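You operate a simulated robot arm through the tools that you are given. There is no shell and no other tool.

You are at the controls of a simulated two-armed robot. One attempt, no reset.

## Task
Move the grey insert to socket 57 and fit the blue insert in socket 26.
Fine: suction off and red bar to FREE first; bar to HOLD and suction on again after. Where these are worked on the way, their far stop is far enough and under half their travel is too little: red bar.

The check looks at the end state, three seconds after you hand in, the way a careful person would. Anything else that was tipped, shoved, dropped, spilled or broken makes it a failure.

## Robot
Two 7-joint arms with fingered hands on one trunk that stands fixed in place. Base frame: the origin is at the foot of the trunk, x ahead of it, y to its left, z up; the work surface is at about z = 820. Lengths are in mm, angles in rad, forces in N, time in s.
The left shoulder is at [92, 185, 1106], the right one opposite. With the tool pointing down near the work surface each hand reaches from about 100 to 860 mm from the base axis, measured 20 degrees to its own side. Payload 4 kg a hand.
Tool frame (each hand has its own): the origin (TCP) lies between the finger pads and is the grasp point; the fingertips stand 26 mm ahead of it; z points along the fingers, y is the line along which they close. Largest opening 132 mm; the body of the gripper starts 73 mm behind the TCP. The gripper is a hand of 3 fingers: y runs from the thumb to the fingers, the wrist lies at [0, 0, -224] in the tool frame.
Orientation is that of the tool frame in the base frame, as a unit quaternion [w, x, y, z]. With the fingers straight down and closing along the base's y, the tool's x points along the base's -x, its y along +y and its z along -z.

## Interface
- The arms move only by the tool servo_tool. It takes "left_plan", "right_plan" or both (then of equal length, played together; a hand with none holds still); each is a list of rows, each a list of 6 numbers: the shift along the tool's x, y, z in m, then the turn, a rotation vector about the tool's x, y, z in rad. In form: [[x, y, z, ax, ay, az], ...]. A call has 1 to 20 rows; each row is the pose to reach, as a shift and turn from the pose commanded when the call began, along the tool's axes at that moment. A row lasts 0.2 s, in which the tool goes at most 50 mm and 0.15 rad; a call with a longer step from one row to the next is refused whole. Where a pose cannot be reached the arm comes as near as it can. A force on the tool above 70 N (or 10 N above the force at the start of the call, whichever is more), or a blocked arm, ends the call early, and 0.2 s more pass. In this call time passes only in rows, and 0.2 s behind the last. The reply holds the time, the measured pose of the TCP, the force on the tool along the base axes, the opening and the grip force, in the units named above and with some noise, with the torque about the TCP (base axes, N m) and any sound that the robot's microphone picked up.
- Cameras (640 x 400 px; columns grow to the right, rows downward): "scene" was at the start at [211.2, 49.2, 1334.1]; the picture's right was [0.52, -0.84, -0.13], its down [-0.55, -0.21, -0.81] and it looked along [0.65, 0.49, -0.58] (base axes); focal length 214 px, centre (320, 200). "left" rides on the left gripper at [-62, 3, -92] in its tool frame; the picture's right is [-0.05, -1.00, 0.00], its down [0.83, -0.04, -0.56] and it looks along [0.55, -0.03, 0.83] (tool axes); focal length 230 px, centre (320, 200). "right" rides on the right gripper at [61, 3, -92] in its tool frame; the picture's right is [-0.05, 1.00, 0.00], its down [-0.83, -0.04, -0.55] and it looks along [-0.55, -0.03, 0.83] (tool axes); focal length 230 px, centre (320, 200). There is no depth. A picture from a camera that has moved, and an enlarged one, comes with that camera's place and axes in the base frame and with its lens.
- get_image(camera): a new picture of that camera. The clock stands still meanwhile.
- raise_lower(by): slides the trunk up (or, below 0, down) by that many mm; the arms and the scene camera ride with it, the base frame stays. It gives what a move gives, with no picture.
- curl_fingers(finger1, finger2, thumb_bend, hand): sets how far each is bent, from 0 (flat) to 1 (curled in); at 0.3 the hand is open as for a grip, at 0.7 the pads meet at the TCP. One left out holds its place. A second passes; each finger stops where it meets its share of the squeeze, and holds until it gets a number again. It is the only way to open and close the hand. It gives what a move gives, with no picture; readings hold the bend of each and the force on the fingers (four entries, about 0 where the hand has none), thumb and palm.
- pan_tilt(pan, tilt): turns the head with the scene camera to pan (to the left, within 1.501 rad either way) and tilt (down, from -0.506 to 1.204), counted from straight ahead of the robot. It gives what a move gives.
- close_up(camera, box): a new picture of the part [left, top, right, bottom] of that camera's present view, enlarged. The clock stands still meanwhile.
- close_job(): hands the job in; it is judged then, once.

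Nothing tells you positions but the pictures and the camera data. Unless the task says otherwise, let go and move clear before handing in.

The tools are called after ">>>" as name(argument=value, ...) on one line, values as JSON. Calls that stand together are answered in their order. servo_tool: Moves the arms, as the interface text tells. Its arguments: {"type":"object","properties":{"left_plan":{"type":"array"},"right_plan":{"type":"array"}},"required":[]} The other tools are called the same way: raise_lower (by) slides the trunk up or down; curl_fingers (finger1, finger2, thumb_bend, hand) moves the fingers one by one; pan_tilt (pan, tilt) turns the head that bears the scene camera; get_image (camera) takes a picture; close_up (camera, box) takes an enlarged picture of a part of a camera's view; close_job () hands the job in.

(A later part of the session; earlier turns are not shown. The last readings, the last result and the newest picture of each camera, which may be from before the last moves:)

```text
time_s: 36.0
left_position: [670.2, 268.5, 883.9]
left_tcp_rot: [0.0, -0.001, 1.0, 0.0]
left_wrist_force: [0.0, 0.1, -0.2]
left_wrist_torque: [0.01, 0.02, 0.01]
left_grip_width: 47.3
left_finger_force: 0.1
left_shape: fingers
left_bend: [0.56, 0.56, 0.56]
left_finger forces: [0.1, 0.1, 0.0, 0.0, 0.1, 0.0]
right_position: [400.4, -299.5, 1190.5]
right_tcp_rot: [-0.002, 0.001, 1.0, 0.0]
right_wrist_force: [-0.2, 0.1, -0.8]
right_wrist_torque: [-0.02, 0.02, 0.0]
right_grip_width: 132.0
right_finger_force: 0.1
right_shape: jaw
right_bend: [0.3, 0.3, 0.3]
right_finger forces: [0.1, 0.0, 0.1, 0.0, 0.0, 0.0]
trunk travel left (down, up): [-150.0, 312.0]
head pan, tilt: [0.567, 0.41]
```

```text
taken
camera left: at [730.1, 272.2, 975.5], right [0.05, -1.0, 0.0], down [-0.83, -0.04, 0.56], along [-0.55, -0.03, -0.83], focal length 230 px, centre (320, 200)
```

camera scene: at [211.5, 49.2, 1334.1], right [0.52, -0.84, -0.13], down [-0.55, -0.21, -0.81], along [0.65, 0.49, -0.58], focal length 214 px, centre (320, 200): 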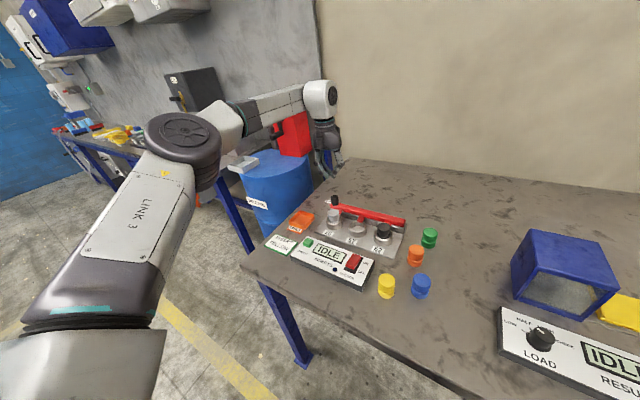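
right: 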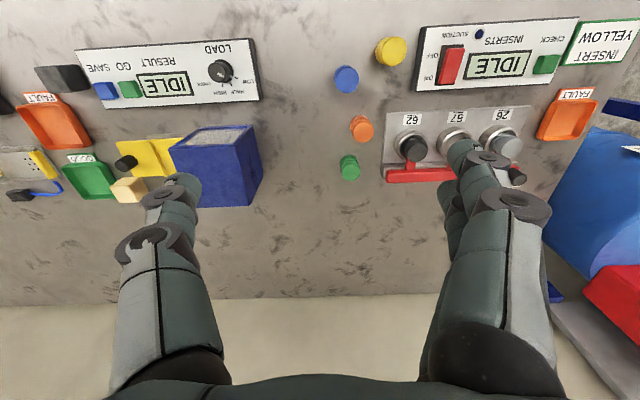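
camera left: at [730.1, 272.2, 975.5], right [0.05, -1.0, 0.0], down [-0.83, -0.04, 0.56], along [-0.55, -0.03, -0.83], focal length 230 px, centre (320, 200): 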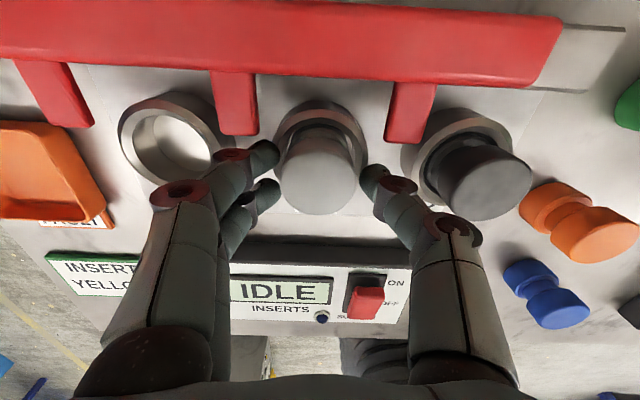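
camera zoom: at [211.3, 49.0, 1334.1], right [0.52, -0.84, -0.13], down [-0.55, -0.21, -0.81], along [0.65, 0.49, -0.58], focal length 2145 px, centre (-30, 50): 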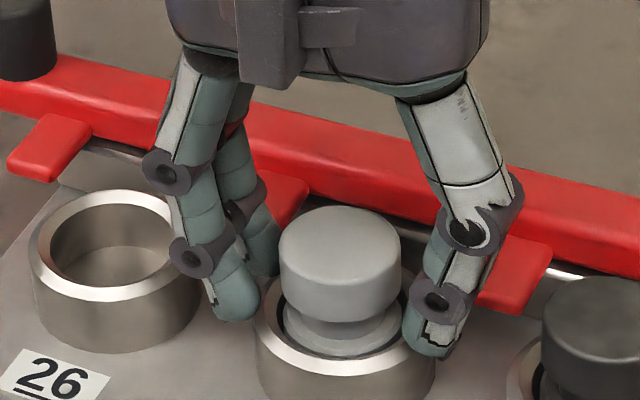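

The grey insert stands upright in socket 57. I'll lift straight up and verify.

>>> servo_tool(left_plan=[[0, 0, -0.01, 0, 0, 0], [0, 0, -0.03, 0, 0, 0], [0, 0, -0.07, 0, 0, 0], [0, 0, -0.11, 0, 0, 0]])

>>> close_up(camera="scene", box=[310, 185, 410, 250])

>>> get_image(camera="left")

```text
time_s: 37.0
left_position: [668.3, 270.3, 993.8]
left_tcp_rot: [0.0, 0.0, 1.0, 0.001]
left_wrist_force: [-0.4, 0.4, -0.3]
left_wrist_torque: [-0.01, -0.04, -0.01]
left_grip_width: 47.4
left_finger_force: 0.0
left_shape: fingers
left_bend: [0.56, 0.56, 0.56]
left_finger forces: [0.1, 0.0, 0.0, 0.1, 0.0, 0.1]
right_position: [400.5, -299.5, 1189.2]
right_tcp_rot: [-0.001, 0.001, 1.0, -0.001]
right_wrist_force: [0.6, 0.6, 0.2]
right_wrist_torque: [0.0, -0.02, 0.0]
right_grip_width: 131.8
right_finger_force: 0.0
right_shape: jaw
right_bend: [0.3, 0.3, 0.3]
right_finger forces: [0.1, 0.0, 0.1, 0.0, 0.0, 0.0]
trunk travel left (down, up): [-150.0, 312.0]
head pan, tilt: [0.567, 0.41]
```

```text
6.15 times, centred on (360, 218) of scene
camera zoom: at [210.5, 48.8, 1334.3], right [0.52, -0.84, -0.13], down [-0.55, -0.21, -0.81], along [0.65, 0.49, -0.58], focal length 1320 px, centre (74, 92)
```

zoom: 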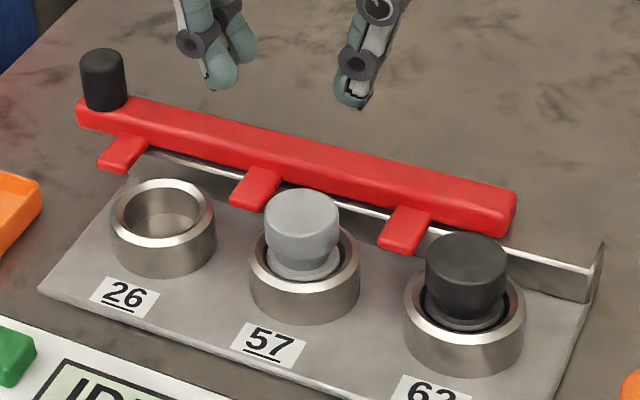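

```text
taken
camera left: at [729.8, 273.3, 1085.0], right [0.05, -1.0, 0.0], down [-0.83, -0.04, 0.56], along [-0.55, -0.03, -0.83], focal length 230 px, centre (320, 200)
```

left: 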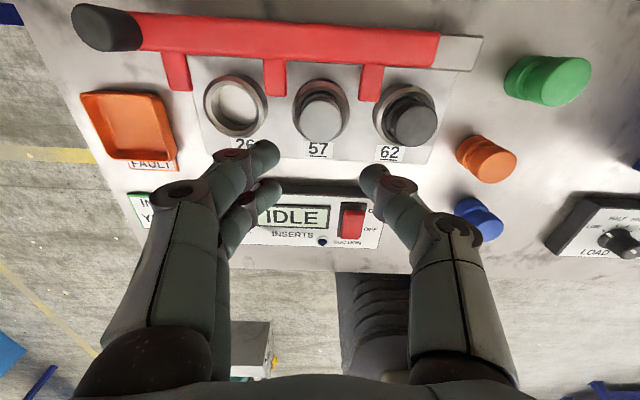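

Grey is seated upright in socket 57. Next is the blue insert at roughly (555, 60), so I'll move the left camera above it for a precise fix.

>>> servo_tool(left_plan=[[0.0248, -0.035, 0, 0, 0, 0], [0.0497, -0.07, 0, 0, 0, 0], [0.0745, -0.105, 0, 0, 0, 0], [0.0993, -0.14, 0, 0, 0, 0], [0.1242, -0.175, 0, 0, 0, 0], [0.149, -0.21, 0, 0, 0, 0], [0.149, -0.21, 0, 0, 0, 0]])

>>> get_image(camera="left")

>>> get_image(camera="scene")

```text
time_s: 38.6
left_position: [521.4, 73.5, 993.6]
left_tcp_rot: [0.001, -0.001, 1.0, 0.0]
left_wrist_force: [0.1, 0.5, 0.0]
left_wrist_torque: [-0.03, 0.0, 0.01]
left_grip_width: 47.2
left_finger_force: 0.0
left_shape: fingers
left_bend: [0.56, 0.56, 0.56]
left_finger forces: [0.0, 0.1, 0.1, 0.1, 0.0, 0.0]
left hand out of reach, approached as far as the arm can: row 6, 7
right_position: [400.1, -300.7, 1189.7]
right_tcp_rot: [-0.001, 0.001, 1.0, 0.0]
right_wrist_force: [-0.1, 0.2, -0.7]
right_wrist_torque: [-0.02, 0.01, 0.0]
right_grip_width: 131.9
right_finger_force: 0.1
right_shape: jaw
right_bend: [0.3, 0.3, 0.3]
right_finger forces: [0.0, 0.0, 0.0, 0.0, 0.0, 0.0]
trunk travel left (down, up): [-150.0, 312.0]
head pan, tilt: [0.567, 0.41]
```

```text
taken
camera left: at [582.1, 76.2, 1084.4], right [0.05, -1.0, 0.0], down [-0.83, -0.04, 0.55], along [-0.55, -0.03, -0.83], focal length 230 px, centre (320, 200)
```

left: 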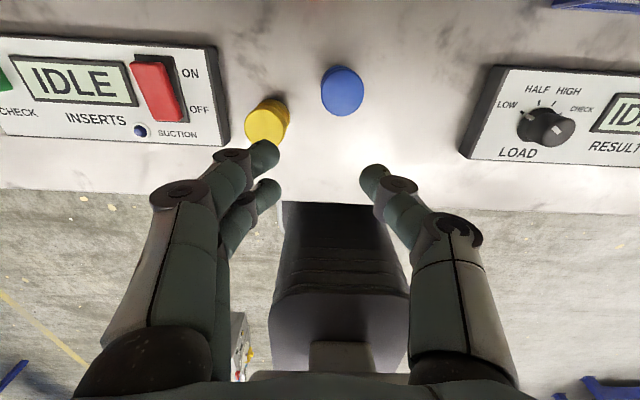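

```text
taken
camera scene: at [210.1, 49.0, 1334.4], right [0.52, -0.84, -0.13], down [-0.55, -0.21, -0.81], along [0.65, 0.49, -0.58], focal length 214 px, centre (320, 200)
```

scene: 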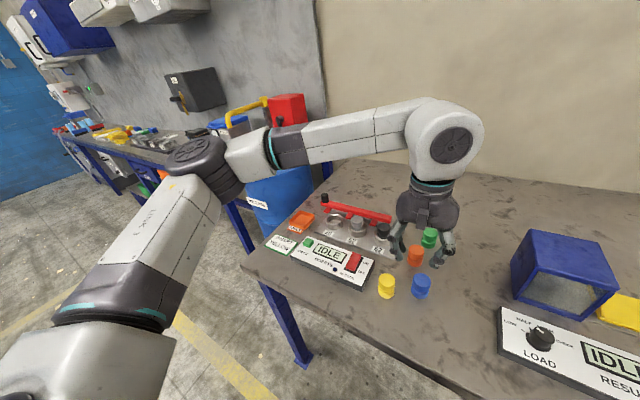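

The blue insert is at about (551, 54), and the arm stopped short at y≈73 with this wrist yaw. I'll yaw the hand clockwise to relieve the wrist while moving over the insert.

>>> servo_tool(left_plan=[[0, 0, 0, 0, 0, 0.14], [-0.008, 0, 0, 0, 0, 0.28], [-0.016, -0.006, 0, 0, 0, 0.42], [-0.024, -0.013, 0, 0, 0, 0.5], [-0.03, -0.0195, 0, 0, 0, 0.5]])

>>> get_image(camera="left")

```text
time_s: 39.8
left_position: [558.1, 91.3, 1005.7]
left_tcp_rot: [0.001, 0.248, 0.969, 0.001]
left_wrist_force: [0.2, -0.1, -0.4]
left_wrist_torque: [0.0, 0.02, 0.0]
left_grip_width: 47.2
left_finger_force: 0.1
left_shape: fingers
left_bend: [0.56, 0.56, 0.56]
left_finger forces: [0.0, 0.0, 0.1, 0.0, 0.0, 0.0]
left hand out of reach, approached as far as the arm can: row 2, 3, 4, 5
right_position: [400.8, -300.6, 1189.1]
right_tcp_rot: [-0.001, 0.001, 1.0, 0.0]
right_wrist_force: [-0.8, -0.8, 0.5]
right_wrist_torque: [-0.03, 0.03, -0.01]
right_grip_width: 131.8
right_finger_force: 0.1
right_shape: jaw
right_bend: [0.3, 0.3, 0.3]
right_finger forces: [0.0, 0.1, 0.1, 0.0, 0.0, 0.0]
trunk travel left (down, up): [-150.0, 312.0]
head pan, tilt: [0.567, 0.41]
```

```text
taken
camera left: at [612.3, 64.5, 1097.7], right [-0.43, -0.9, 0.0], down [-0.75, 0.36, 0.56], along [-0.5, 0.24, -0.83], focal length 230 px, centre (320, 200)
```

left: 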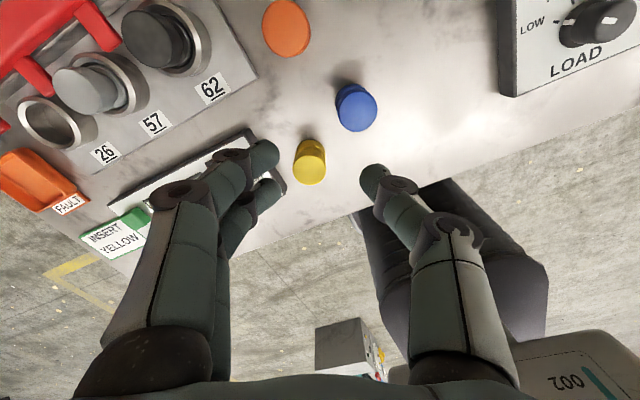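

That made it worse, so I'll yaw the other way (counter-clockwise) and then see how far the arm reaches.

>>> servo_tool(left_plan=[[0, 0, 0, 0, 0, -0.145], [0, 0, 0, 0, 0, -0.29], [0, 0, 0, 0, 0, -0.435], [0, 0, 0, 0, 0, -0.58], [0, 0, 0, 0, 0, -0.725], [0, 0, 0, 0, 0, -0.87], [0, 0, 0, 0, 0, -1.0]])

```text
time_s: 41.4
left_position: [556.4, 89.5, 1007.3]
left_tcp_rot: [0.001, -0.249, 0.968, -0.002]
left_wrist_force: [0.3, 0.3, 0.6]
left_wrist_torque: [0.03, 0.01, -0.03]
left_grip_width: 47.4
left_finger_force: 0.0
left_shape: fingers
left_bend: [0.56, 0.56, 0.56]
left_finger forces: [0.1, 0.0, 0.0, 0.1, 0.0, 0.0]
left hand out of reach, approached as far as the arm can: row 5, 6
right_position: [399.8, -301.1, 1189.2]
right_tcp_rot: [-0.001, 0.0, 1.0, 0.001]
right_wrist_force: [0.6, 0.3, 0.2]
right_wrist_torque: [0.0, 0.0, 0.02]
right_grip_width: 131.6
right_finger_force: 0.2
right_shape: jaw
right_bend: [0.3, 0.3, 0.3]
right_finger forces: [0.0, 0.0, 0.0, 0.1, 0.0, 0.1]
trunk travel left (down, up): [-150.0, 312.0]
head pan, tilt: [0.567, 0.41]
```

The yaw is now 0.5 rad counter-clockwise. I'll try moving over the blue insert from here.

>>> servo_tool(left_plan=[[0.0109, -0.0145, 0, 0, 0, 0], [0.0217, -0.0291, 0, 0, 0, 0], [0.0217, -0.0291, 0, 0, 0, 0]])

>>> get_image(camera="left")

```text
time_s: 42.2
left_position: [542.4, 81.8, 1004.7]
left_tcp_rot: [0.0, -0.248, 0.969, 0.0]
left_wrist_force: [0.2, -1.4, -0.6]
left_wrist_torque: [0.01, 0.03, -0.03]
left_grip_width: 47.5
left_finger_force: 0.0
left_shape: fingers
left_bend: [0.56, 0.56, 0.56]
left_finger forces: [0.0, 0.0, 0.0, 0.0, 0.0, 0.1]
left hand out of reach, approached as far as the arm can: row 1, 2, 3
right_position: [400.7, -300.9, 1190.2]
right_tcp_rot: [0.001, 0.0, 1.0, -0.001]
right_wrist_force: [-0.1, 0.2, 0.6]
right_wrist_torque: [0.0, 0.01, 0.01]
right_grip_width: 131.7
right_finger_force: 0.1
right_shape: jaw
right_bend: [0.3, 0.3, 0.3]
right_finger forces: [0.0, 0.1, 0.0, 0.0, 0.0, 0.1]
trunk travel left (down, up): [-150.0, 312.0]
head pan, tilt: [0.567, 0.41]
```

```text
taken
camera left: at [593.1, 114.5, 1094.7], right [0.52, -0.85, 0.0], down [-0.71, -0.44, 0.56], along [-0.47, -0.29, -0.83], focal length 230 px, centre (320, 200)
```

left: 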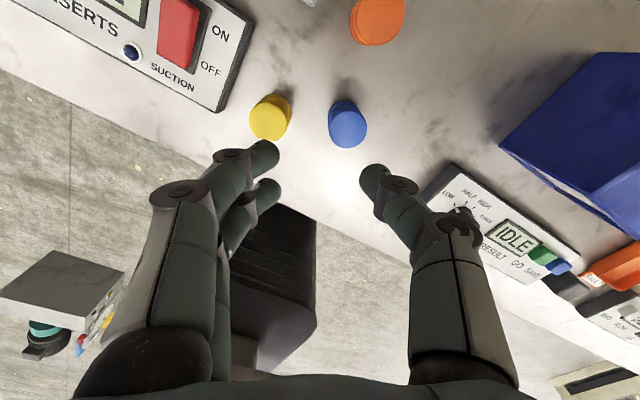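

Something other than plain distance limits the left arm here, and the right hand started at y=11 at greater height. I'll raise the left hand, undo the yaw and see whether the crossing limit changes with height.

>>> servo_tool(left_plan=[[0, 0, -0.04, 0, 0, 0.13], [0, 0, -0.08, 0, 0, 0.26], [0, 0, -0.12, 0, 0, 0.39], [0, 0, -0.16, 0, 0, 0.5], [0, 0, -0.19, 0, 0, 0.5]])

>>> servo_tool(left_plan=[[-0.004, -0.014, 0, 0, 0, 0], [-0.008, -0.028, 0, 0, 0, 0], [-0.008, -0.028, 0, 0, 0, 0]])

```text
time_s: 43.4
left_position: [523.4, 118.6, 1176.2]
left_tcp_rot: [0.0, 0.001, 1.0, 0.0]
left_wrist_force: [-0.1, 0.6, 0.5]
left_wrist_torque: [0.0, -0.01, 0.0]
left_grip_width: 47.2
left_finger_force: 0.1
left_shape: fingers
left_bend: [0.56, 0.56, 0.56]
left_finger forces: [0.0, 0.0, 0.0, 0.0, 0.0, 0.0]
left hand out of reach, approached as far as the arm can: row 1, 2, 3, 4, 5
right_position: [399.6, -299.6, 1189.9]
right_tcp_rot: [-0.001, 0.001, 1.0, 0.0]
right_wrist_force: [-0.2, 0.2, 0.5]
right_wrist_torque: [0.0, 0.0, 0.0]
right_grip_width: 131.6
right_finger_force: 0.0
right_shape: jaw
right_bend: [0.3, 0.3, 0.3]
right_finger forces: [0.0, 0.0, 0.0, 0.0, 0.0, 0.0]
trunk travel left (down, up): [-150.0, 312.0]
head pan, tilt: [0.567, 0.41]
```

```text
time_s: 44.2
left_position: [522.5, 119.4, 1176.6]
left_tcp_rot: [0.0, 0.0, 1.0, -0.001]
left_wrist_force: [0.2, 0.1, -0.3]
left_wrist_torque: [0.01, -0.01, 0.02]
left_grip_width: 47.5
left_finger_force: 0.0
left_shape: fingers
left_bend: [0.56, 0.56, 0.56]
left_finger forces: [0.0, 0.1, 0.2, 0.1, 0.1, 0.1]
left hand out of reach, approached as far as the arm can: row 1, 2, 3
right_position: [401.0, -299.8, 1189.5]
right_tcp_rot: [0.0, 0.001, 1.0, 0.0]
right_wrist_force: [0.8, -0.8, 0.8]
right_wrist_torque: [-0.01, 0.01, -0.02]
right_grip_width: 131.7
right_finger_force: 0.0
right_shape: jaw
right_bend: [0.3, 0.3, 0.3]
right_finger forces: [0.0, 0.0, 0.0, 0.0, 0.0, 0.0]
trunk travel left (down, up): [-150.0, 312.0]
head pan, tilt: [0.567, 0.41]
```

The limit loosens as the hand gets lower relative to the shoulder, so raising the trunk should open up the reach. I'll raise it by 200 mm and bring the left hand back down over the blue insert.

>>> raise_lower(by=200)

```text
time_s: 46.4
left_position: [443.8, 121.5, 1471.1]
left_tcp_rot: [0.092, -0.002, 0.996, -0.002]
left_wrist_force: [-0.5, -0.7, -0.1]
left_wrist_torque: [-0.01, 0.01, 0.02]
left_grip_width: 47.4
left_finger_force: 0.0
left_shape: fingers
left_bend: [0.56, 0.56, 0.56]
left_finger forces: [0.1, 0.1, 0.0, 0.1, 0.1, 0.0]
right_position: [398.2, -300.3, 1388.1]
right_tcp_rot: [0.0, 0.001, 1.0, 0.0]
right_wrist_force: [0.3, 0.5, -0.5]
right_wrist_torque: [-0.01, 0.0, -0.04]
right_grip_width: 131.9
right_finger_force: 0.1
right_shape: jaw
right_bend: [0.3, 0.3, 0.3]
right_finger forces: [0.0, 0.1, 0.0, 0.1, 0.0, 0.0]
trunk travel left (down, up): [-350.0, 112.0]
head pan, tilt: [0.567, 0.41]
```

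The left hand shifted and tilted during the slide. I'll hold still for a moment, then read the pose and look.

>>> servo_tool(left_plan=[[0, 0, 0, 0, 0, 0], [0, 0, 0, 0, 0, 0]])

>>> get_image(camera="scene")

>>> get_image(camera="left")

```text
time_s: 47.0
left_position: [443.6, 119.4, 1471.9]
left_tcp_rot: [0.092, -0.001, 0.996, -0.001]
left_wrist_force: [0.7, -0.5, 0.1]
left_wrist_torque: [0.04, -0.01, 0.02]
left_grip_width: 47.4
left_finger_force: 0.0
left_shape: fingers
left_bend: [0.56, 0.56, 0.56]
left_finger forces: [0.0, 0.0, 0.0, 0.0, 0.0, 0.0]
right_position: [398.3, -299.9, 1388.3]
right_tcp_rot: [0.0, 0.001, 1.0, 0.0]
right_wrist_force: [0.1, 0.1, 0.0]
right_wrist_torque: [-0.04, 0.03, 0.02]
right_grip_width: 131.9
right_finger_force: 0.0
right_shape: jaw
right_bend: [0.3, 0.3, 0.3]
right_finger forces: [0.0, 0.1, 0.0, 0.1, 0.0, 0.1]
trunk travel left (down, up): [-350.0, 112.0]
head pan, tilt: [0.567, 0.41]
```

```text
taken
camera scene: at [90.4, 49.0, 1571.5], right [0.54, -0.84, -0.02], down [-0.37, -0.21, -0.91], along [0.76, 0.49, -0.42], focal length 214 px, centre (320, 200)
```

scene: 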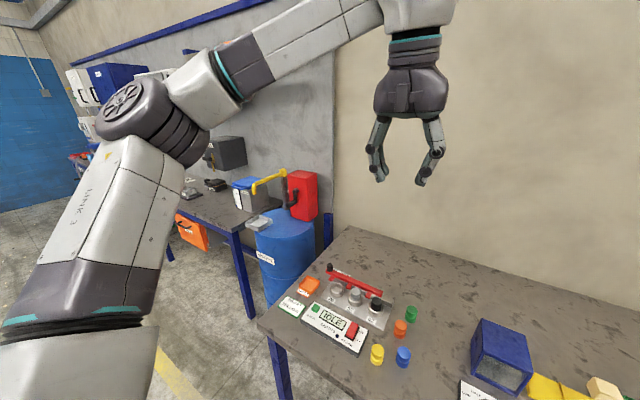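

```text
taken
camera left: at [486.2, 124.6, 1572.7], right [0.05, -1.0, 0.01], down [-0.92, -0.05, 0.39], along [-0.39, -0.03, -0.92], focal length 230 px, centre (320, 200)
```

left: 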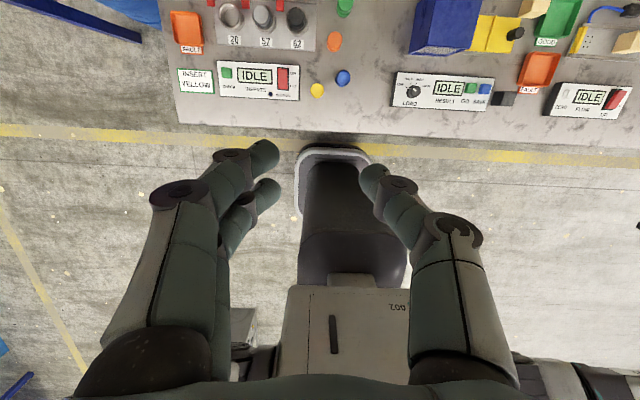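

Raising also straightened the trunk's forward lean, and the left hand rode along with it. I'll bring the left hand back to vertical and descend towards a point above the blue insert.

>>> servo_tool(left_plan=[[-0.0028, -0.003, 0.0435, 0, 0.05, 0], [-0.0056, -0.006, 0.0869, 0, 0.1, 0], [-0.0083, -0.009, 0.1304, 0, 0.15, 0], [-0.0111, -0.012, 0.1738, 0, 0.184, 0], [-0.0139, -0.015, 0.2173, 0, 0.184, 0], [-0.0167, -0.018, 0.2607, 0, 0.184, 0], [-0.0195, -0.021, 0.3042, 0, 0.184, 0], [-0.0222, -0.024, 0.3476, 0, 0.184, 0], [-0.025, -0.027, 0.3911, 0, 0.184, 0], [-0.0278, -0.03, 0.4345, 0, 0.184, 0]])

>>> get_image(camera="scene")

```text
time_s: 49.2
left_position: [517.3, 138.0, 1070.2]
left_tcp_rot: [0.002, -0.001, 1.0, -0.004]
left_wrist_force: [-0.6, -0.2, 0.4]
left_wrist_torque: [0.01, 0.02, 0.03]
left_grip_width: 47.4
left_finger_force: 0.0
left_shape: fingers
left_bend: [0.56, 0.56, 0.56]
left_finger forces: [0.0, 0.0, 0.1, 0.1, 0.0, 0.0]
left hand out of reach, approached as far as the arm can: row 7, 8, 9, 10
right_position: [398.7, -299.1, 1389.3]
right_tcp_rot: [-0.001, 0.001, 1.0, 0.0]
right_wrist_force: [0.6, 0.7, -1.3]
right_wrist_torque: [0.0, 0.02, 0.03]
right_grip_width: 131.8
right_finger_force: 0.2
right_shape: jaw
right_bend: [0.3, 0.3, 0.3]
right_finger forces: [0.0, 0.1, 0.0, 0.0, 0.1, 0.1]
trunk travel left (down, up): [-350.0, 112.0]
head pan, tilt: [0.567, 0.41]
```

```text
taken
camera scene: at [90.8, 49.4, 1571.5], right [0.54, -0.84, -0.02], down [-0.37, -0.21, -0.91], along [0.76, 0.49, -0.42], focal length 214 px, centre (320, 200)
```

scene: 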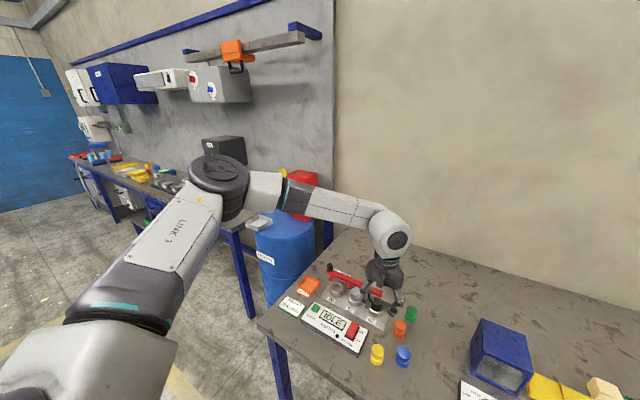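

The raised, upright trunk reaches even less, because the limit looks like the shoulder swing in this elbow-out posture. I'll move the left hand to a comfortable pose, return the trunk to its original height, and use a small hand tilt to reach the blue insert.

>>> servo_tool(left_plan=[[0, 0.027, -0.03, 0, 0, 0], [0, 0.054, -0.06, 0, 0, 0], [0, 0.081, -0.09, 0, 0, 0], [0, 0.108, -0.12, 0, 0, 0], [0, 0.135, -0.15, 0, 0, 0], [0, 0.162, -0.18, 0, 0, 0]])

>>> raise_lower(by=-200)

>>> get_image(camera="scene")

```text
time_s: 50.6
left_position: [514.9, 303.0, 1251.4]
left_tcp_rot: [0.001, -0.002, 1.0, -0.002]
left_wrist_force: [-0.7, 0.7, 0.4]
left_wrist_torque: [0.01, -0.04, -0.01]
left_grip_width: 47.5
left_finger_force: 0.1
left_shape: fingers
left_bend: [0.56, 0.56, 0.56]
left_finger forces: [0.0, 0.0, 0.0, 0.0, 0.1, 0.1]
right_position: [398.1, -299.1, 1388.5]
right_tcp_rot: [0.001, 0.001, 1.0, 0.001]
right_wrist_force: [0.7, 0.3, 0.4]
right_wrist_torque: [0.0, -0.02, 0.05]
right_grip_width: 131.8
right_finger_force: 0.1
right_shape: jaw
right_bend: [0.3, 0.3, 0.3]
right_finger forces: [0.1, 0.0, 0.0, 0.1, 0.1, 0.0]
trunk travel left (down, up): [-350.0, 112.0]
head pan, tilt: [0.567, 0.41]
```

```text
time_s: 52.7
left_position: [514.4, 300.7, 1052.0]
left_tcp_rot: [0.002, -0.002, 1.0, -0.001]
left_wrist_force: [0.1, 0.1, 0.6]
left_wrist_torque: [-0.01, -0.01, 0.04]
left_grip_width: 47.4
left_finger_force: 0.0
left_shape: fingers
left_bend: [0.56, 0.56, 0.56]
left_finger forces: [0.0, 0.0, 0.1, 0.0, 0.1, 0.0]
right_position: [398.4, -300.7, 1188.8]
right_tcp_rot: [0.001, 0.001, 1.0, 0.0]
right_wrist_force: [-0.6, 0.0, 0.0]
right_wrist_torque: [0.01, 0.0, 0.01]
right_grip_width: 132.0
right_finger_force: 0.0
right_shape: jaw
right_bend: [0.3, 0.3, 0.3]
right_finger forces: [0.1, 0.0, 0.0, 0.0, 0.0, 0.1]
trunk travel left (down, up): [-150.0, 312.0]
head pan, tilt: [0.567, 0.41]
```

```text
taken
camera scene: at [210.5, 49.1, 1334.4], right [0.52, -0.84, -0.13], down [-0.55, -0.21, -0.81], along [0.65, 0.49, -0.58], focal length 214 px, centre (320, 200)
```

scene: 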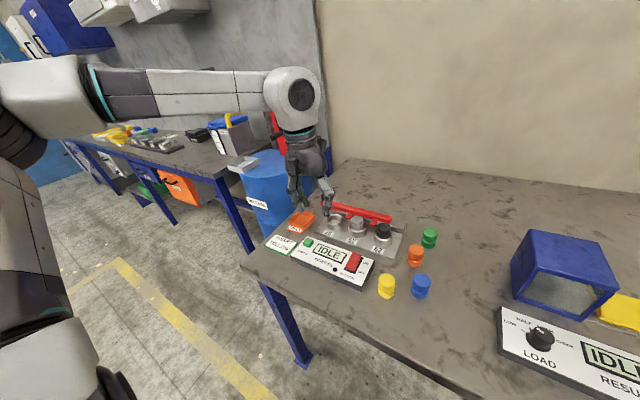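

The trunk is back at its original height. Now I'll approach the blue insert lower down, with the hand tilted 0.15 rad about x so the wrist stays within the shoulder's swing.

>>> servo_tool(left_plan=[[-0.0053, -0.0348, 0.016, 0, 0, 0], [-0.0106, -0.0695, 0.032, 0, 0, 0], [-0.0159, -0.1043, 0.048, 0.05, 0, 0], [-0.0212, -0.1391, 0.064, 0.1, 0, 0], [-0.0265, -0.1739, 0.08, 0.15, 0, 0], [-0.0318, -0.2086, 0.096, 0.15, 0, 0], [-0.0371, -0.2434, 0.112, 0.15, 0, 0], [-0.0371, -0.2434, 0.112, 0.15, 0, 0]])

>>> curl_fingers(hand="left", finger1=0.53, finger2=0.53, thumb_bend=0.53)

>>> get_image(camera="left")

>>> close_up(camera="scene", box=[360, 215, 480, 310])

```text
time_s: 54.5
left_position: [552.9, 59.5, 941.6]
left_tcp_rot: [0.002, -0.003, 0.997, -0.077]
left_wrist_force: [-0.1, 0.3, -0.4]
left_wrist_torque: [0.01, -0.01, -0.05]
left_grip_width: 47.6
left_finger_force: 0.0
left_shape: fingers
left_bend: [0.56, 0.56, 0.56]
left_finger forces: [0.0, 0.1, 0.0, 0.0, 0.1, 0.0]
right_position: [397.4, -301.0, 1188.7]
right_tcp_rot: [0.0, 0.0, 1.0, 0.0]
right_wrist_force: [-0.1, -0.3, -0.1]
right_wrist_torque: [0.02, -0.03, -0.02]
right_grip_width: 132.0
right_finger_force: 0.1
right_shape: jaw
right_bend: [0.3, 0.3, 0.3]
right_finger forces: [0.1, 0.0, 0.0, 0.0, 0.0, 0.0]
trunk travel left (down, up): [-150.0, 312.0]
head pan, tilt: [0.567, 0.41]
```

```text
time_s: 55.5
left_position: [553.6, 58.8, 941.0]
left_tcp_rot: [0.001, -0.002, 0.997, -0.077]
left_wrist_force: [0.6, 1.0, 0.5]
left_wrist_torque: [-0.01, 0.02, -0.01]
left_grip_width: 57.1
left_finger_force: 0.2
left_shape: fingers
left_bend: [0.53, 0.53, 0.53]
left_finger forces: [0.0, 0.0, 0.0, 0.0, 0.1, 0.1]
right_position: [398.3, -300.6, 1188.9]
right_tcp_rot: [0.001, 0.001, 1.0, -0.001]
right_wrist_force: [0.1, 0.8, -0.5]
right_wrist_torque: [-0.02, -0.04, 0.03]
right_grip_width: 131.9
right_finger_force: 0.1
right_shape: jaw
right_bend: [0.3, 0.3, 0.3]
right_finger forces: [0.0, 0.0, 0.0, 0.1, 0.1, 0.0]
trunk travel left (down, up): [-150.0, 312.0]
head pan, tilt: [0.567, 0.41]
```

```text
taken
camera left: at [613.9, 76.6, 1031.3], right [0.06, -0.99, 0.15], down [-0.83, 0.04, 0.55], along [-0.55, -0.16, -0.82], focal length 230 px, centre (320, 200)
```

left: 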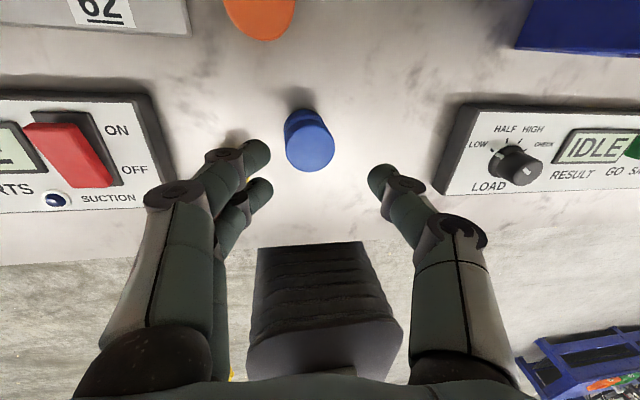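

```text
4.21 times, centred on (420, 262) of scene
camera zoom: at [211.1, 49.0, 1334.2], right [0.52, -0.84, -0.13], down [-0.55, -0.21, -0.81], along [0.65, 0.49, -0.58], focal length 903 px, centre (-101, -63)
```

zoom: 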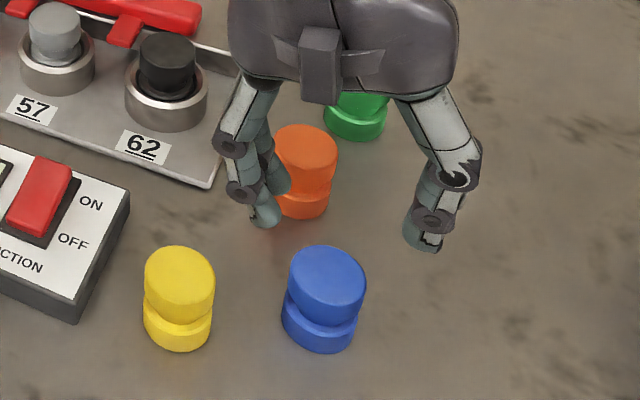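

The tilted reach works. A zoom on the blue insert will refine its centre.

>>> close_up(camera="left", box=[260, 90, 360, 190])

>>> close_up(camera="scene", box=[395, 260, 445, 305])

```text
4.00 times, centred on (310, 140) of left
camera zoom: at [613.9, 76.6, 1031.3], right [0.06, -0.99, 0.15], down [-0.83, 0.04, 0.55], along [-0.55, -0.16, -0.82], focal length 920 px, centre (360, 440)
```

zoom: 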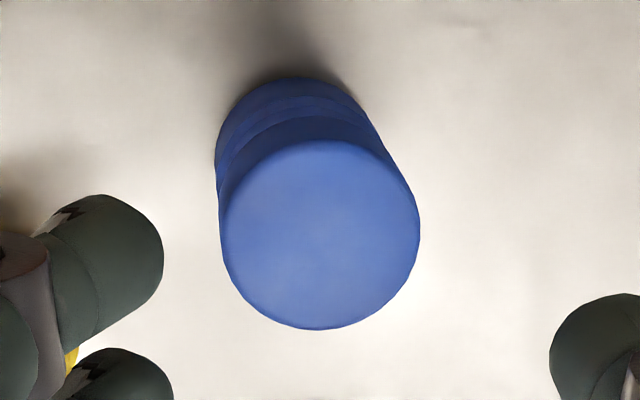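

```text
8.89 times, centred on (420, 282) of scene
camera zoom: at [211.1, 49.0, 1334.2], right [0.52, -0.84, -0.13], down [-0.55, -0.21, -0.81], along [0.65, 0.49, -0.58], focal length 1906 px, centre (-569, -533)
```

zoom: 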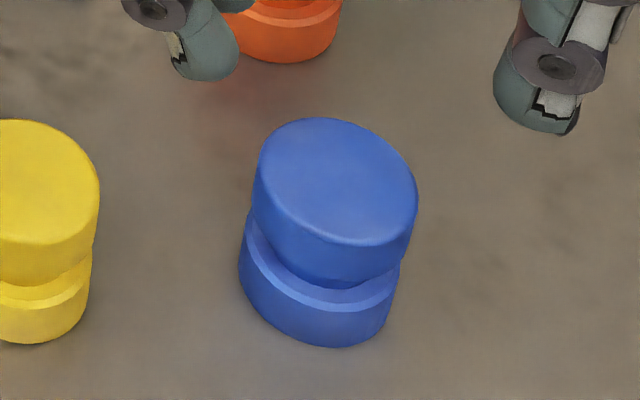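

In tool coordinates the blue top centre is about (5, 7, 81) mm from the TCP. I'll centre over it and come down vertically to just above it, then re-check.

>>> servo_tool(left_plan=[[0.003, -0.0006, 0.008, 0, 0, 0], [0.0053, -0.0006, 0.0175, 0, 0, 0], [0.0053, 0.0032, 0.0423, 0, 0, 0]])

>>> get_image(camera="left")

>>> close_up(camera="left", box=[240, 110, 400, 210])

>>> close_up(camera="scene", box=[380, 240, 460, 305])

```text
time_s: 56.3
left_position: [548.6, 53.7, 898.3]
left_tcp_rot: [0.0, -0.002, 0.997, -0.076]
left_wrist_force: [0.0, 0.1, 0.4]
left_wrist_torque: [0.02, 0.01, 0.0]
left_grip_width: 57.2
left_finger_force: 0.1
left_shape: fingers
left_bend: [0.53, 0.53, 0.53]
left_finger forces: [0.1, 0.0, 0.0, 0.1, 0.0, 0.1]
right_position: [400.1, -300.0, 1189.0]
right_tcp_rot: [-0.001, 0.001, 1.0, 0.0]
right_wrist_force: [1.2, -1.1, 0.0]
right_wrist_torque: [-0.04, 0.03, 0.0]
right_grip_width: 131.7
right_finger_force: 0.0
right_shape: jaw
right_bend: [0.3, 0.3, 0.3]
right_finger forces: [0.1, 0.1, 0.1, 0.0, 0.0, 0.1]
trunk travel left (down, up): [-150.0, 312.0]
head pan, tilt: [0.567, 0.41]
```

```text
taken
camera left: at [609.2, 71.0, 987.9], right [0.06, -0.99, 0.15], down [-0.83, 0.04, 0.55], along [-0.55, -0.16, -0.82], focal length 230 px, centre (320, 200)
```

left: 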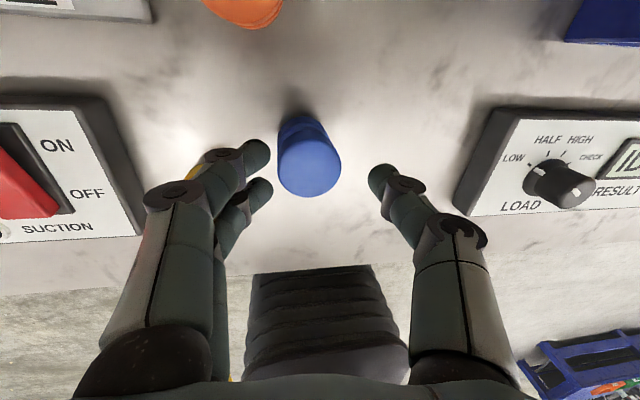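

```text
4.00 times, centred on (320, 160) of left
camera zoom: at [609.2, 71.0, 987.9], right [0.06, -0.99, 0.15], down [-0.83, 0.04, 0.55], along [-0.55, -0.16, -0.82], focal length 920 px, centre (320, 360)
```

zoom: 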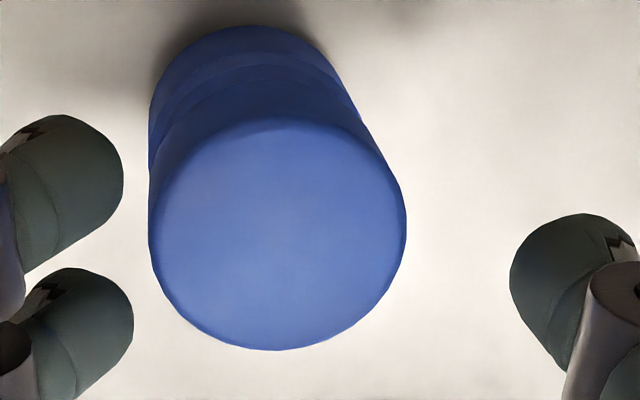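

```text
6.15 times, centred on (420, 272) of scene
camera zoom: at [212.0, 49.2, 1333.9], right [0.52, -0.84, -0.13], down [-0.55, -0.21, -0.81], along [0.65, 0.49, -0.58], focal length 1320 px, centre (-295, -246)
```

zoom: 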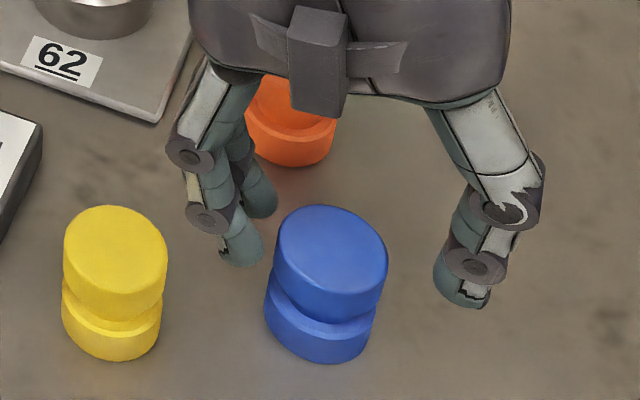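

The blue top is at tool (-1, 6, 33). I'll do the final descent with a small y correction, then close.

>>> servo_tool(left_plan=[[0, 0.005, 0.006, 0, 0, 0], [0, 0.006, 0.0125, 0, 0, 0], [0, 0.007, 0.0183, 0, 0, 0]])

>>> get_image(camera="left")

>>> close_up(camera="scene", box=[380, 240, 460, 305])

```text
time_s: 57.1
left_position: [547.6, 58.7, 878.0]
left_tcp_rot: [0.001, -0.002, 0.997, -0.077]
left_wrist_force: [0.3, 0.0, -0.9]
left_wrist_torque: [0.01, -0.01, -0.02]
left_grip_width: 56.9
left_finger_force: 0.0
left_shape: fingers
left_bend: [0.53, 0.53, 0.53]
left_finger forces: [0.0, 0.0, 0.0, 0.1, 0.0, 0.0]
right_position: [399.7, -300.4, 1187.2]
right_tcp_rot: [0.0, 0.001, 1.0, 0.0]
right_wrist_force: [0.0, 0.3, -0.3]
right_wrist_torque: [0.02, 0.02, 0.0]
right_grip_width: 132.1
right_finger_force: 0.0
right_shape: jaw
right_bend: [0.3, 0.3, 0.3]
right_finger forces: [0.0, 0.0, 0.0, 0.0, 0.0, 0.0]
trunk travel left (down, up): [-150.0, 312.0]
head pan, tilt: [0.567, 0.41]
```

```text
taken
camera left: at [608.2, 75.7, 968.9], right [0.06, -0.99, 0.15], down [-0.83, 0.04, 0.55], along [-0.55, -0.16, -0.82], focal length 230 px, centre (320, 200)
```

left: 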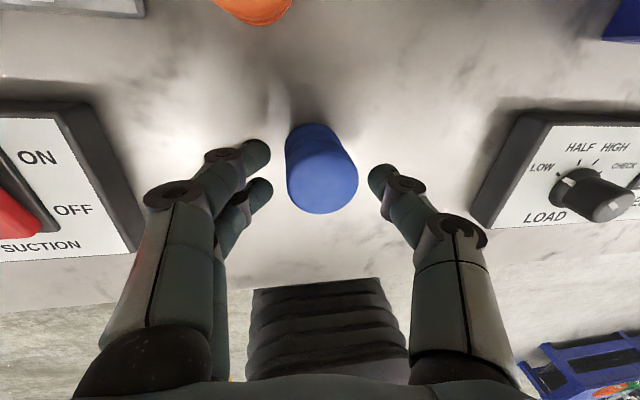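

```text
6.15 times, centred on (420, 272) of scene
camera zoom: at [211.1, 49.0, 1334.1], right [0.52, -0.84, -0.13], down [-0.55, -0.21, -0.81], along [0.65, 0.49, -0.58], focal length 1320 px, centre (-295, -246)
```

zoom: 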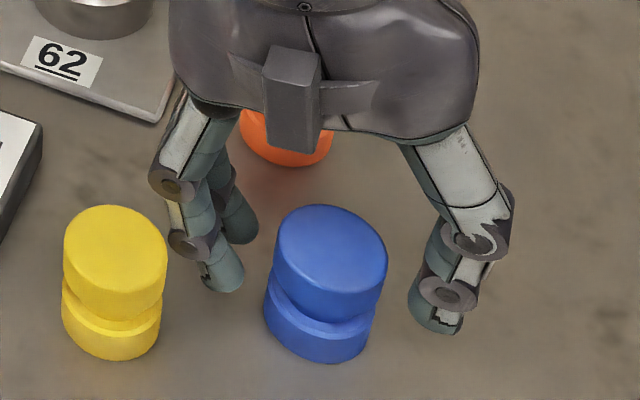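

>>> close_up(camera="left", box=[240, 120, 400, 220])

```text
4.00 times, centred on (320, 170) of left
camera zoom: at [608.2, 75.7, 968.9], right [0.06, -0.99, 0.15], down [-0.83, 0.04, 0.55], along [-0.55, -0.16, -0.82], focal length 920 px, centre (320, 320)
```

zoom: 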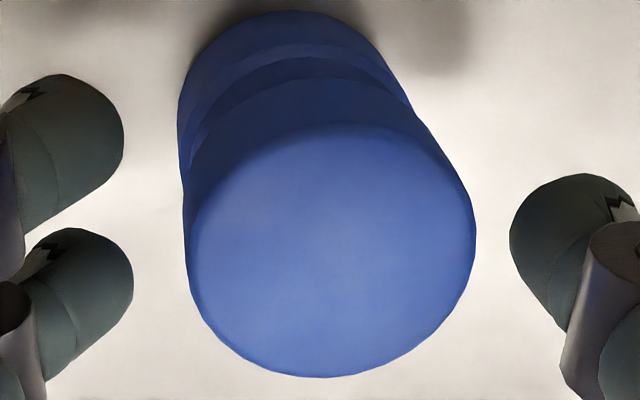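

Nearly centred: the top is at tool (-1.5, -1.8, 15.5). I'll make a tiny correction and close the fingers.

>>> servo_tool(left_plan=[[-0.0017, -0.0007, 0, 0, 0, 0]])

>>> curl_fingers(hand="left", finger1=0.72, finger2=0.72, thumb_bend=0.72)

>>> get_image(camera="left")

>>> close_up(camera="scene", box=[380, 240, 460, 305])

```text
time_s: 57.5
left_position: [550.9, 56.8, 878.5]
left_tcp_rot: [0.001, -0.002, 0.997, -0.077]
left_wrist_force: [0.1, 0.1, 0.3]
left_wrist_torque: [-0.01, -0.01, -0.01]
left_grip_width: 57.3
left_finger_force: 0.0
left_shape: fingers
left_bend: [0.53, 0.53, 0.53]
left_finger forces: [0.1, 0.0, 0.0, 0.1, 0.0, 0.1]
right_position: [398.9, -299.8, 1188.3]
right_tcp_rot: [-0.001, 0.0, 1.0, 0.001]
right_wrist_force: [0.4, -0.3, 0.4]
right_wrist_torque: [0.01, -0.01, 0.0]
right_grip_width: 132.0
right_finger_force: 0.1
right_shape: jaw
right_bend: [0.3, 0.3, 0.3]
right_finger forces: [0.0, 0.1, 0.0, 0.1, 0.0, 0.0]
trunk travel left (down, up): [-150.0, 312.0]
head pan, tilt: [0.567, 0.41]
```

```text
time_s: 58.5
left_position: [549.4, 58.1, 879.2]
left_tcp_rot: [0.002, -0.001, 0.997, -0.076]
left_wrist_force: [0.2, 0.0, 0.1]
left_wrist_torque: [0.01, -0.03, -0.02]
left_grip_width: 33.4
left_finger_force: 15.6
left_shape: fingers
left_bend: [0.61, 0.61, 0.64]
left_finger forces: [8.0, 7.9, 0.0, 0.0, 15.7, 0.0]
right_position: [398.7, -300.4, 1187.8]
right_tcp_rot: [-0.001, 0.002, 1.0, 0.0]
right_wrist_force: [1.0, -0.2, 1.0]
right_wrist_torque: [-0.03, 0.02, -0.02]
right_grip_width: 131.9
right_finger_force: 0.1
right_shape: jaw
right_bend: [0.3, 0.3, 0.3]
right_finger forces: [0.0, 0.0, 0.1, 0.0, 0.0, 0.0]
trunk travel left (down, up): [-150.0, 312.0]
head pan, tilt: [0.567, 0.41]
```

```text
taken
camera left: at [610.2, 75.1, 969.1], right [0.06, -0.99, 0.15], down [-0.83, 0.04, 0.55], along [-0.55, -0.16, -0.82], focal length 230 px, centre (320, 200)
```

left: 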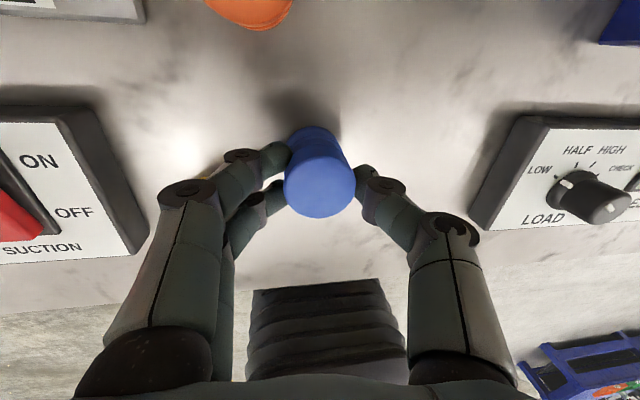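

```text
6.15 times, centred on (420, 272) of scene
camera zoom: at [211.3, 49.0, 1334.1], right [0.52, -0.84, -0.13], down [-0.55, -0.21, -0.81], along [0.65, 0.49, -0.58], focal length 1320 px, centre (-295, -246)
```

zoom: 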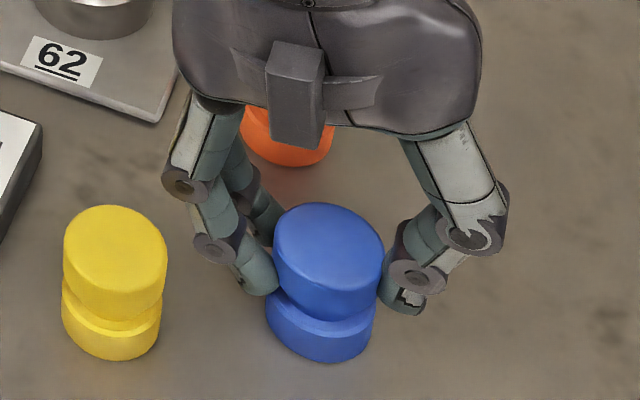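

The grip is balanced (8, 8 and 16 N). I'll lift straight up and check the insert stays upright.

>>> servo_tool(left_plan=[[0, -0.0008, -0.005, 0, 0, 0], [0, -0.0018, -0.012, 0, 0, 0], [0, -0.003, -0.02, 0, 0, 0]])

>>> close_up(camera="scene", box=[380, 240, 460, 305])

>>> close_up(camera="left", box=[240, 110, 400, 230])

```text
time_s: 59.3
left_position: [549.3, 57.2, 900.3]
left_tcp_rot: [0.002, -0.002, 0.997, -0.075]
left_wrist_force: [-1.2, 0.2, -0.5]
left_wrist_torque: [-0.02, -0.01, 0.0]
left_grip_width: 33.5
left_finger_force: 15.9
left_shape: fingers
left_bend: [0.61, 0.61, 0.64]
left_finger forces: [8.1, 7.9, 0.1, 0.1, 15.8, 0.0]
right_position: [398.9, -300.6, 1189.4]
right_tcp_rot: [0.0, 0.001, 1.0, 0.0]
right_wrist_force: [-0.7, 0.4, -0.7]
right_wrist_torque: [0.0, -0.02, -0.03]
right_grip_width: 132.1
right_finger_force: 0.1
right_shape: jaw
right_bend: [0.3, 0.3, 0.3]
right_finger forces: [0.1, 0.0, 0.1, 0.0, 0.1, 0.1]
trunk travel left (down, up): [-150.0, 312.0]
head pan, tilt: [0.567, 0.41]
```

```text
6.15 times, centred on (420, 272) of scene
camera zoom: at [211.0, 48.9, 1334.2], right [0.52, -0.84, -0.13], down [-0.55, -0.21, -0.81], along [0.65, 0.49, -0.58], focal length 1320 px, centre (-295, -246)
```

zoom: 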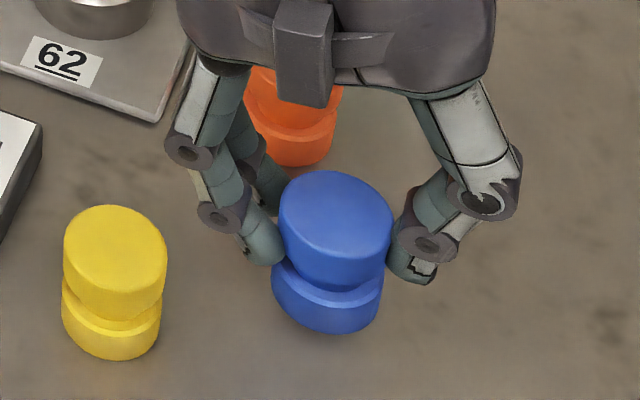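

```text
3.33 times, centred on (320, 170) of left
camera zoom: at [609.4, 75.1, 989.6], right [0.06, -0.99, 0.15], down [-0.83, 0.04, 0.55], along [-0.55, -0.16, -0.82], focal length 767 px, centre (320, 300)
```

zoom: 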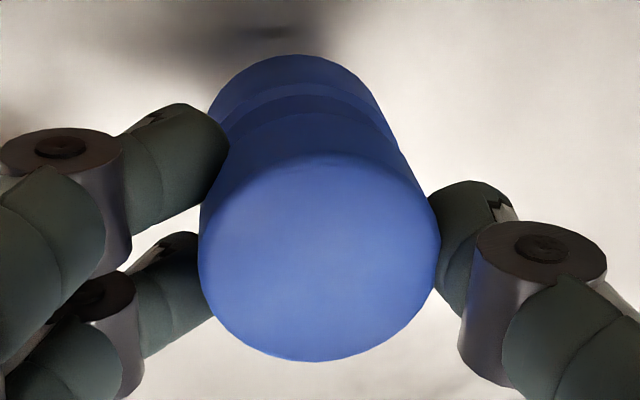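

Blue is held upright, with its bottom centre about (-0.5, -2, -50) mm from the TCP in base axes. I'll raise it and carry it over socket 26.

>>> servo_tool(left_plan=[[0, -0.0045, -0.0297, 0, 0, 0], [0, -0.009, -0.0593, 0, 0, 0], [-0.016, 0.0281, -0.0649, 0, 0, 0], [-0.0319, 0.0651, -0.0706, 0, 0, 0], [-0.0479, 0.1022, -0.0762, 0, 0, 0], [-0.0638, 0.1392, -0.0818, 0, 0, 0], [-0.0798, 0.1763, -0.0874, 0, 0, 0], [-0.0958, 0.2134, -0.0931, 0, 0, 0], [-0.1117, 0.2504, -0.0987, 0, 0, 0], [-0.1277, 0.2875, -0.1043, 0, 0, 0], [-0.1277, 0.2875, -0.1043, 0, 0, 0]])

>>> get_image(camera="left")

>>> close_up(camera="left", box=[240, 90, 400, 230])

>>> close_up(camera="scene", box=[300, 170, 380, 235])

```text
time_s: 61.7
left_position: [676.5, 359.3, 958.4]
left_tcp_rot: [0.001, -0.001, 0.997, -0.076]
left_wrist_force: [-0.5, -1.3, -0.2]
left_wrist_torque: [0.0, 0.0, -0.02]
left_grip_width: 33.3
left_finger_force: 15.6
left_shape: fingers
left_bend: [0.61, 0.61, 0.65]
left_finger forces: [8.3, 7.8, 0.0, 0.0, 15.5, 0.0]
right_position: [398.6, -300.2, 1187.9]
right_tcp_rot: [0.0, 0.001, 1.0, 0.0]
right_wrist_force: [0.4, 0.4, 0.2]
right_wrist_torque: [0.06, 0.01, 0.0]
right_grip_width: 131.9
right_finger_force: 0.1
right_shape: jaw
right_bend: [0.3, 0.3, 0.3]
right_finger forces: [0.1, 0.1, 0.1, 0.1, 0.1, 0.1]
trunk travel left (down, up): [-150.0, 312.0]
head pan, tilt: [0.567, 0.41]
```

```text
taken
camera left: at [735.4, 376.7, 1048.4], right [0.06, -0.99, 0.15], down [-0.83, 0.04, 0.55], along [-0.55, -0.16, -0.82], focal length 230 px, centre (320, 200)
```

left: 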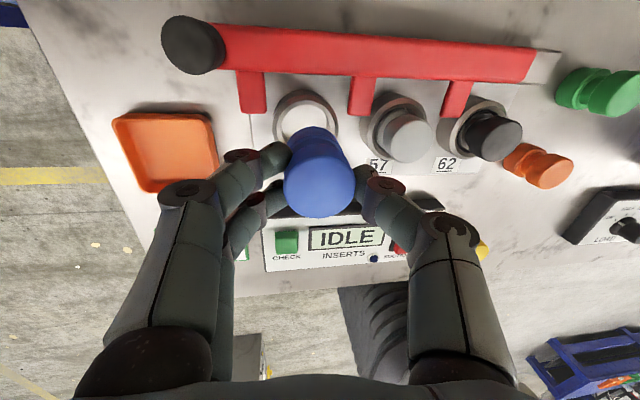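

```text
2.86 times, centred on (320, 160) of left
camera zoom: at [735.4, 376.7, 1048.4], right [0.06, -0.99, 0.15], down [-0.83, 0.04, 0.55], along [-0.55, -0.16, -0.82], focal length 657 px, centre (320, 314)
```

zoom: 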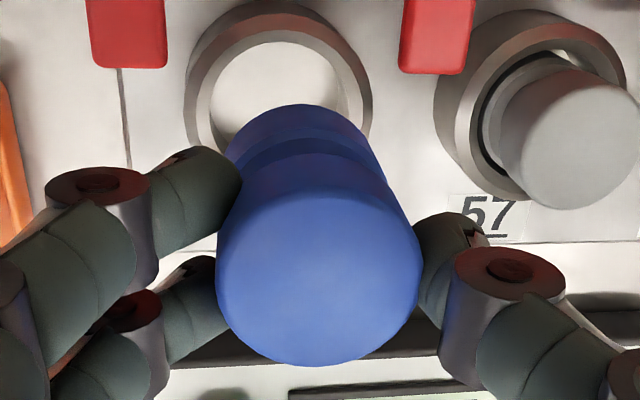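

```text
6.15 times, centred on (340, 202) of scene
camera zoom: at [210.9, 48.6, 1334.2], right [0.52, -0.84, -0.13], down [-0.55, -0.21, -0.81], along [0.65, 0.49, -0.58], focal length 1320 px, centre (197, 185)
```

zoom: 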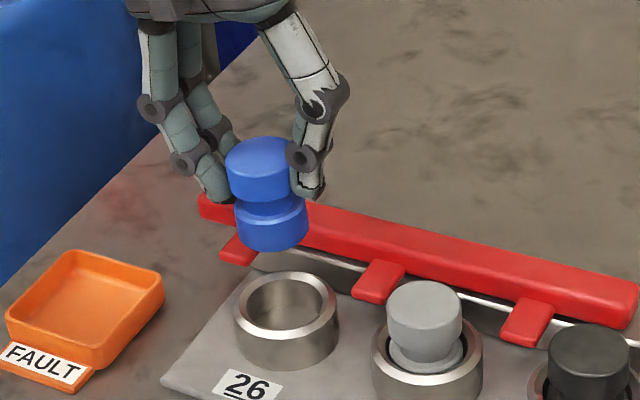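

The insert is close to centred over socket 26. A tighter zoom will show whether it's upright and aligned before I lower it.

>>> close_up(camera="scene", box=[325, 185, 370, 230])

>>> close_up(camera="left", box=[270, 80, 370, 230])

```text
8.89 times, centred on (348, 208) of scene
camera zoom: at [210.9, 48.6, 1334.2], right [0.52, -0.84, -0.13], down [-0.55, -0.21, -0.81], along [0.65, 0.49, -0.58], focal length 1906 px, centre (76, 133)
```

zoom: 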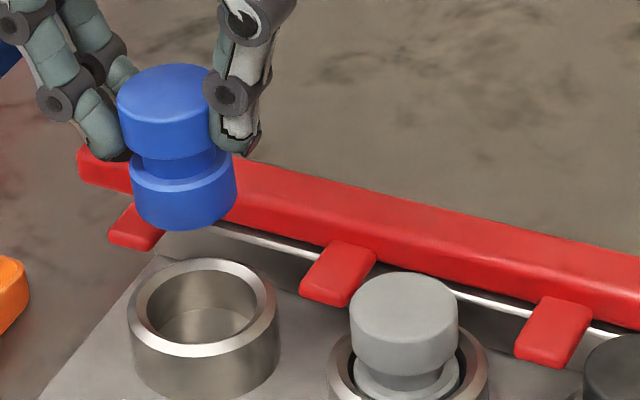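

```text
2.67 times, centred on (320, 155) of left
camera zoom: at [735.4, 376.7, 1048.4], right [0.06, -0.99, 0.15], down [-0.83, 0.04, 0.55], along [-0.55, -0.16, -0.82], focal length 614 px, centre (320, 320)
```

zoom: 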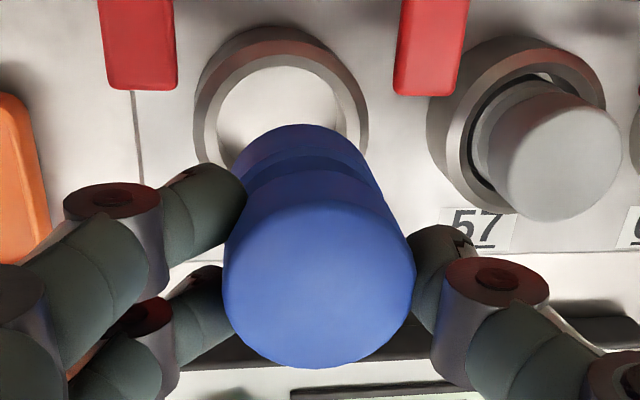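

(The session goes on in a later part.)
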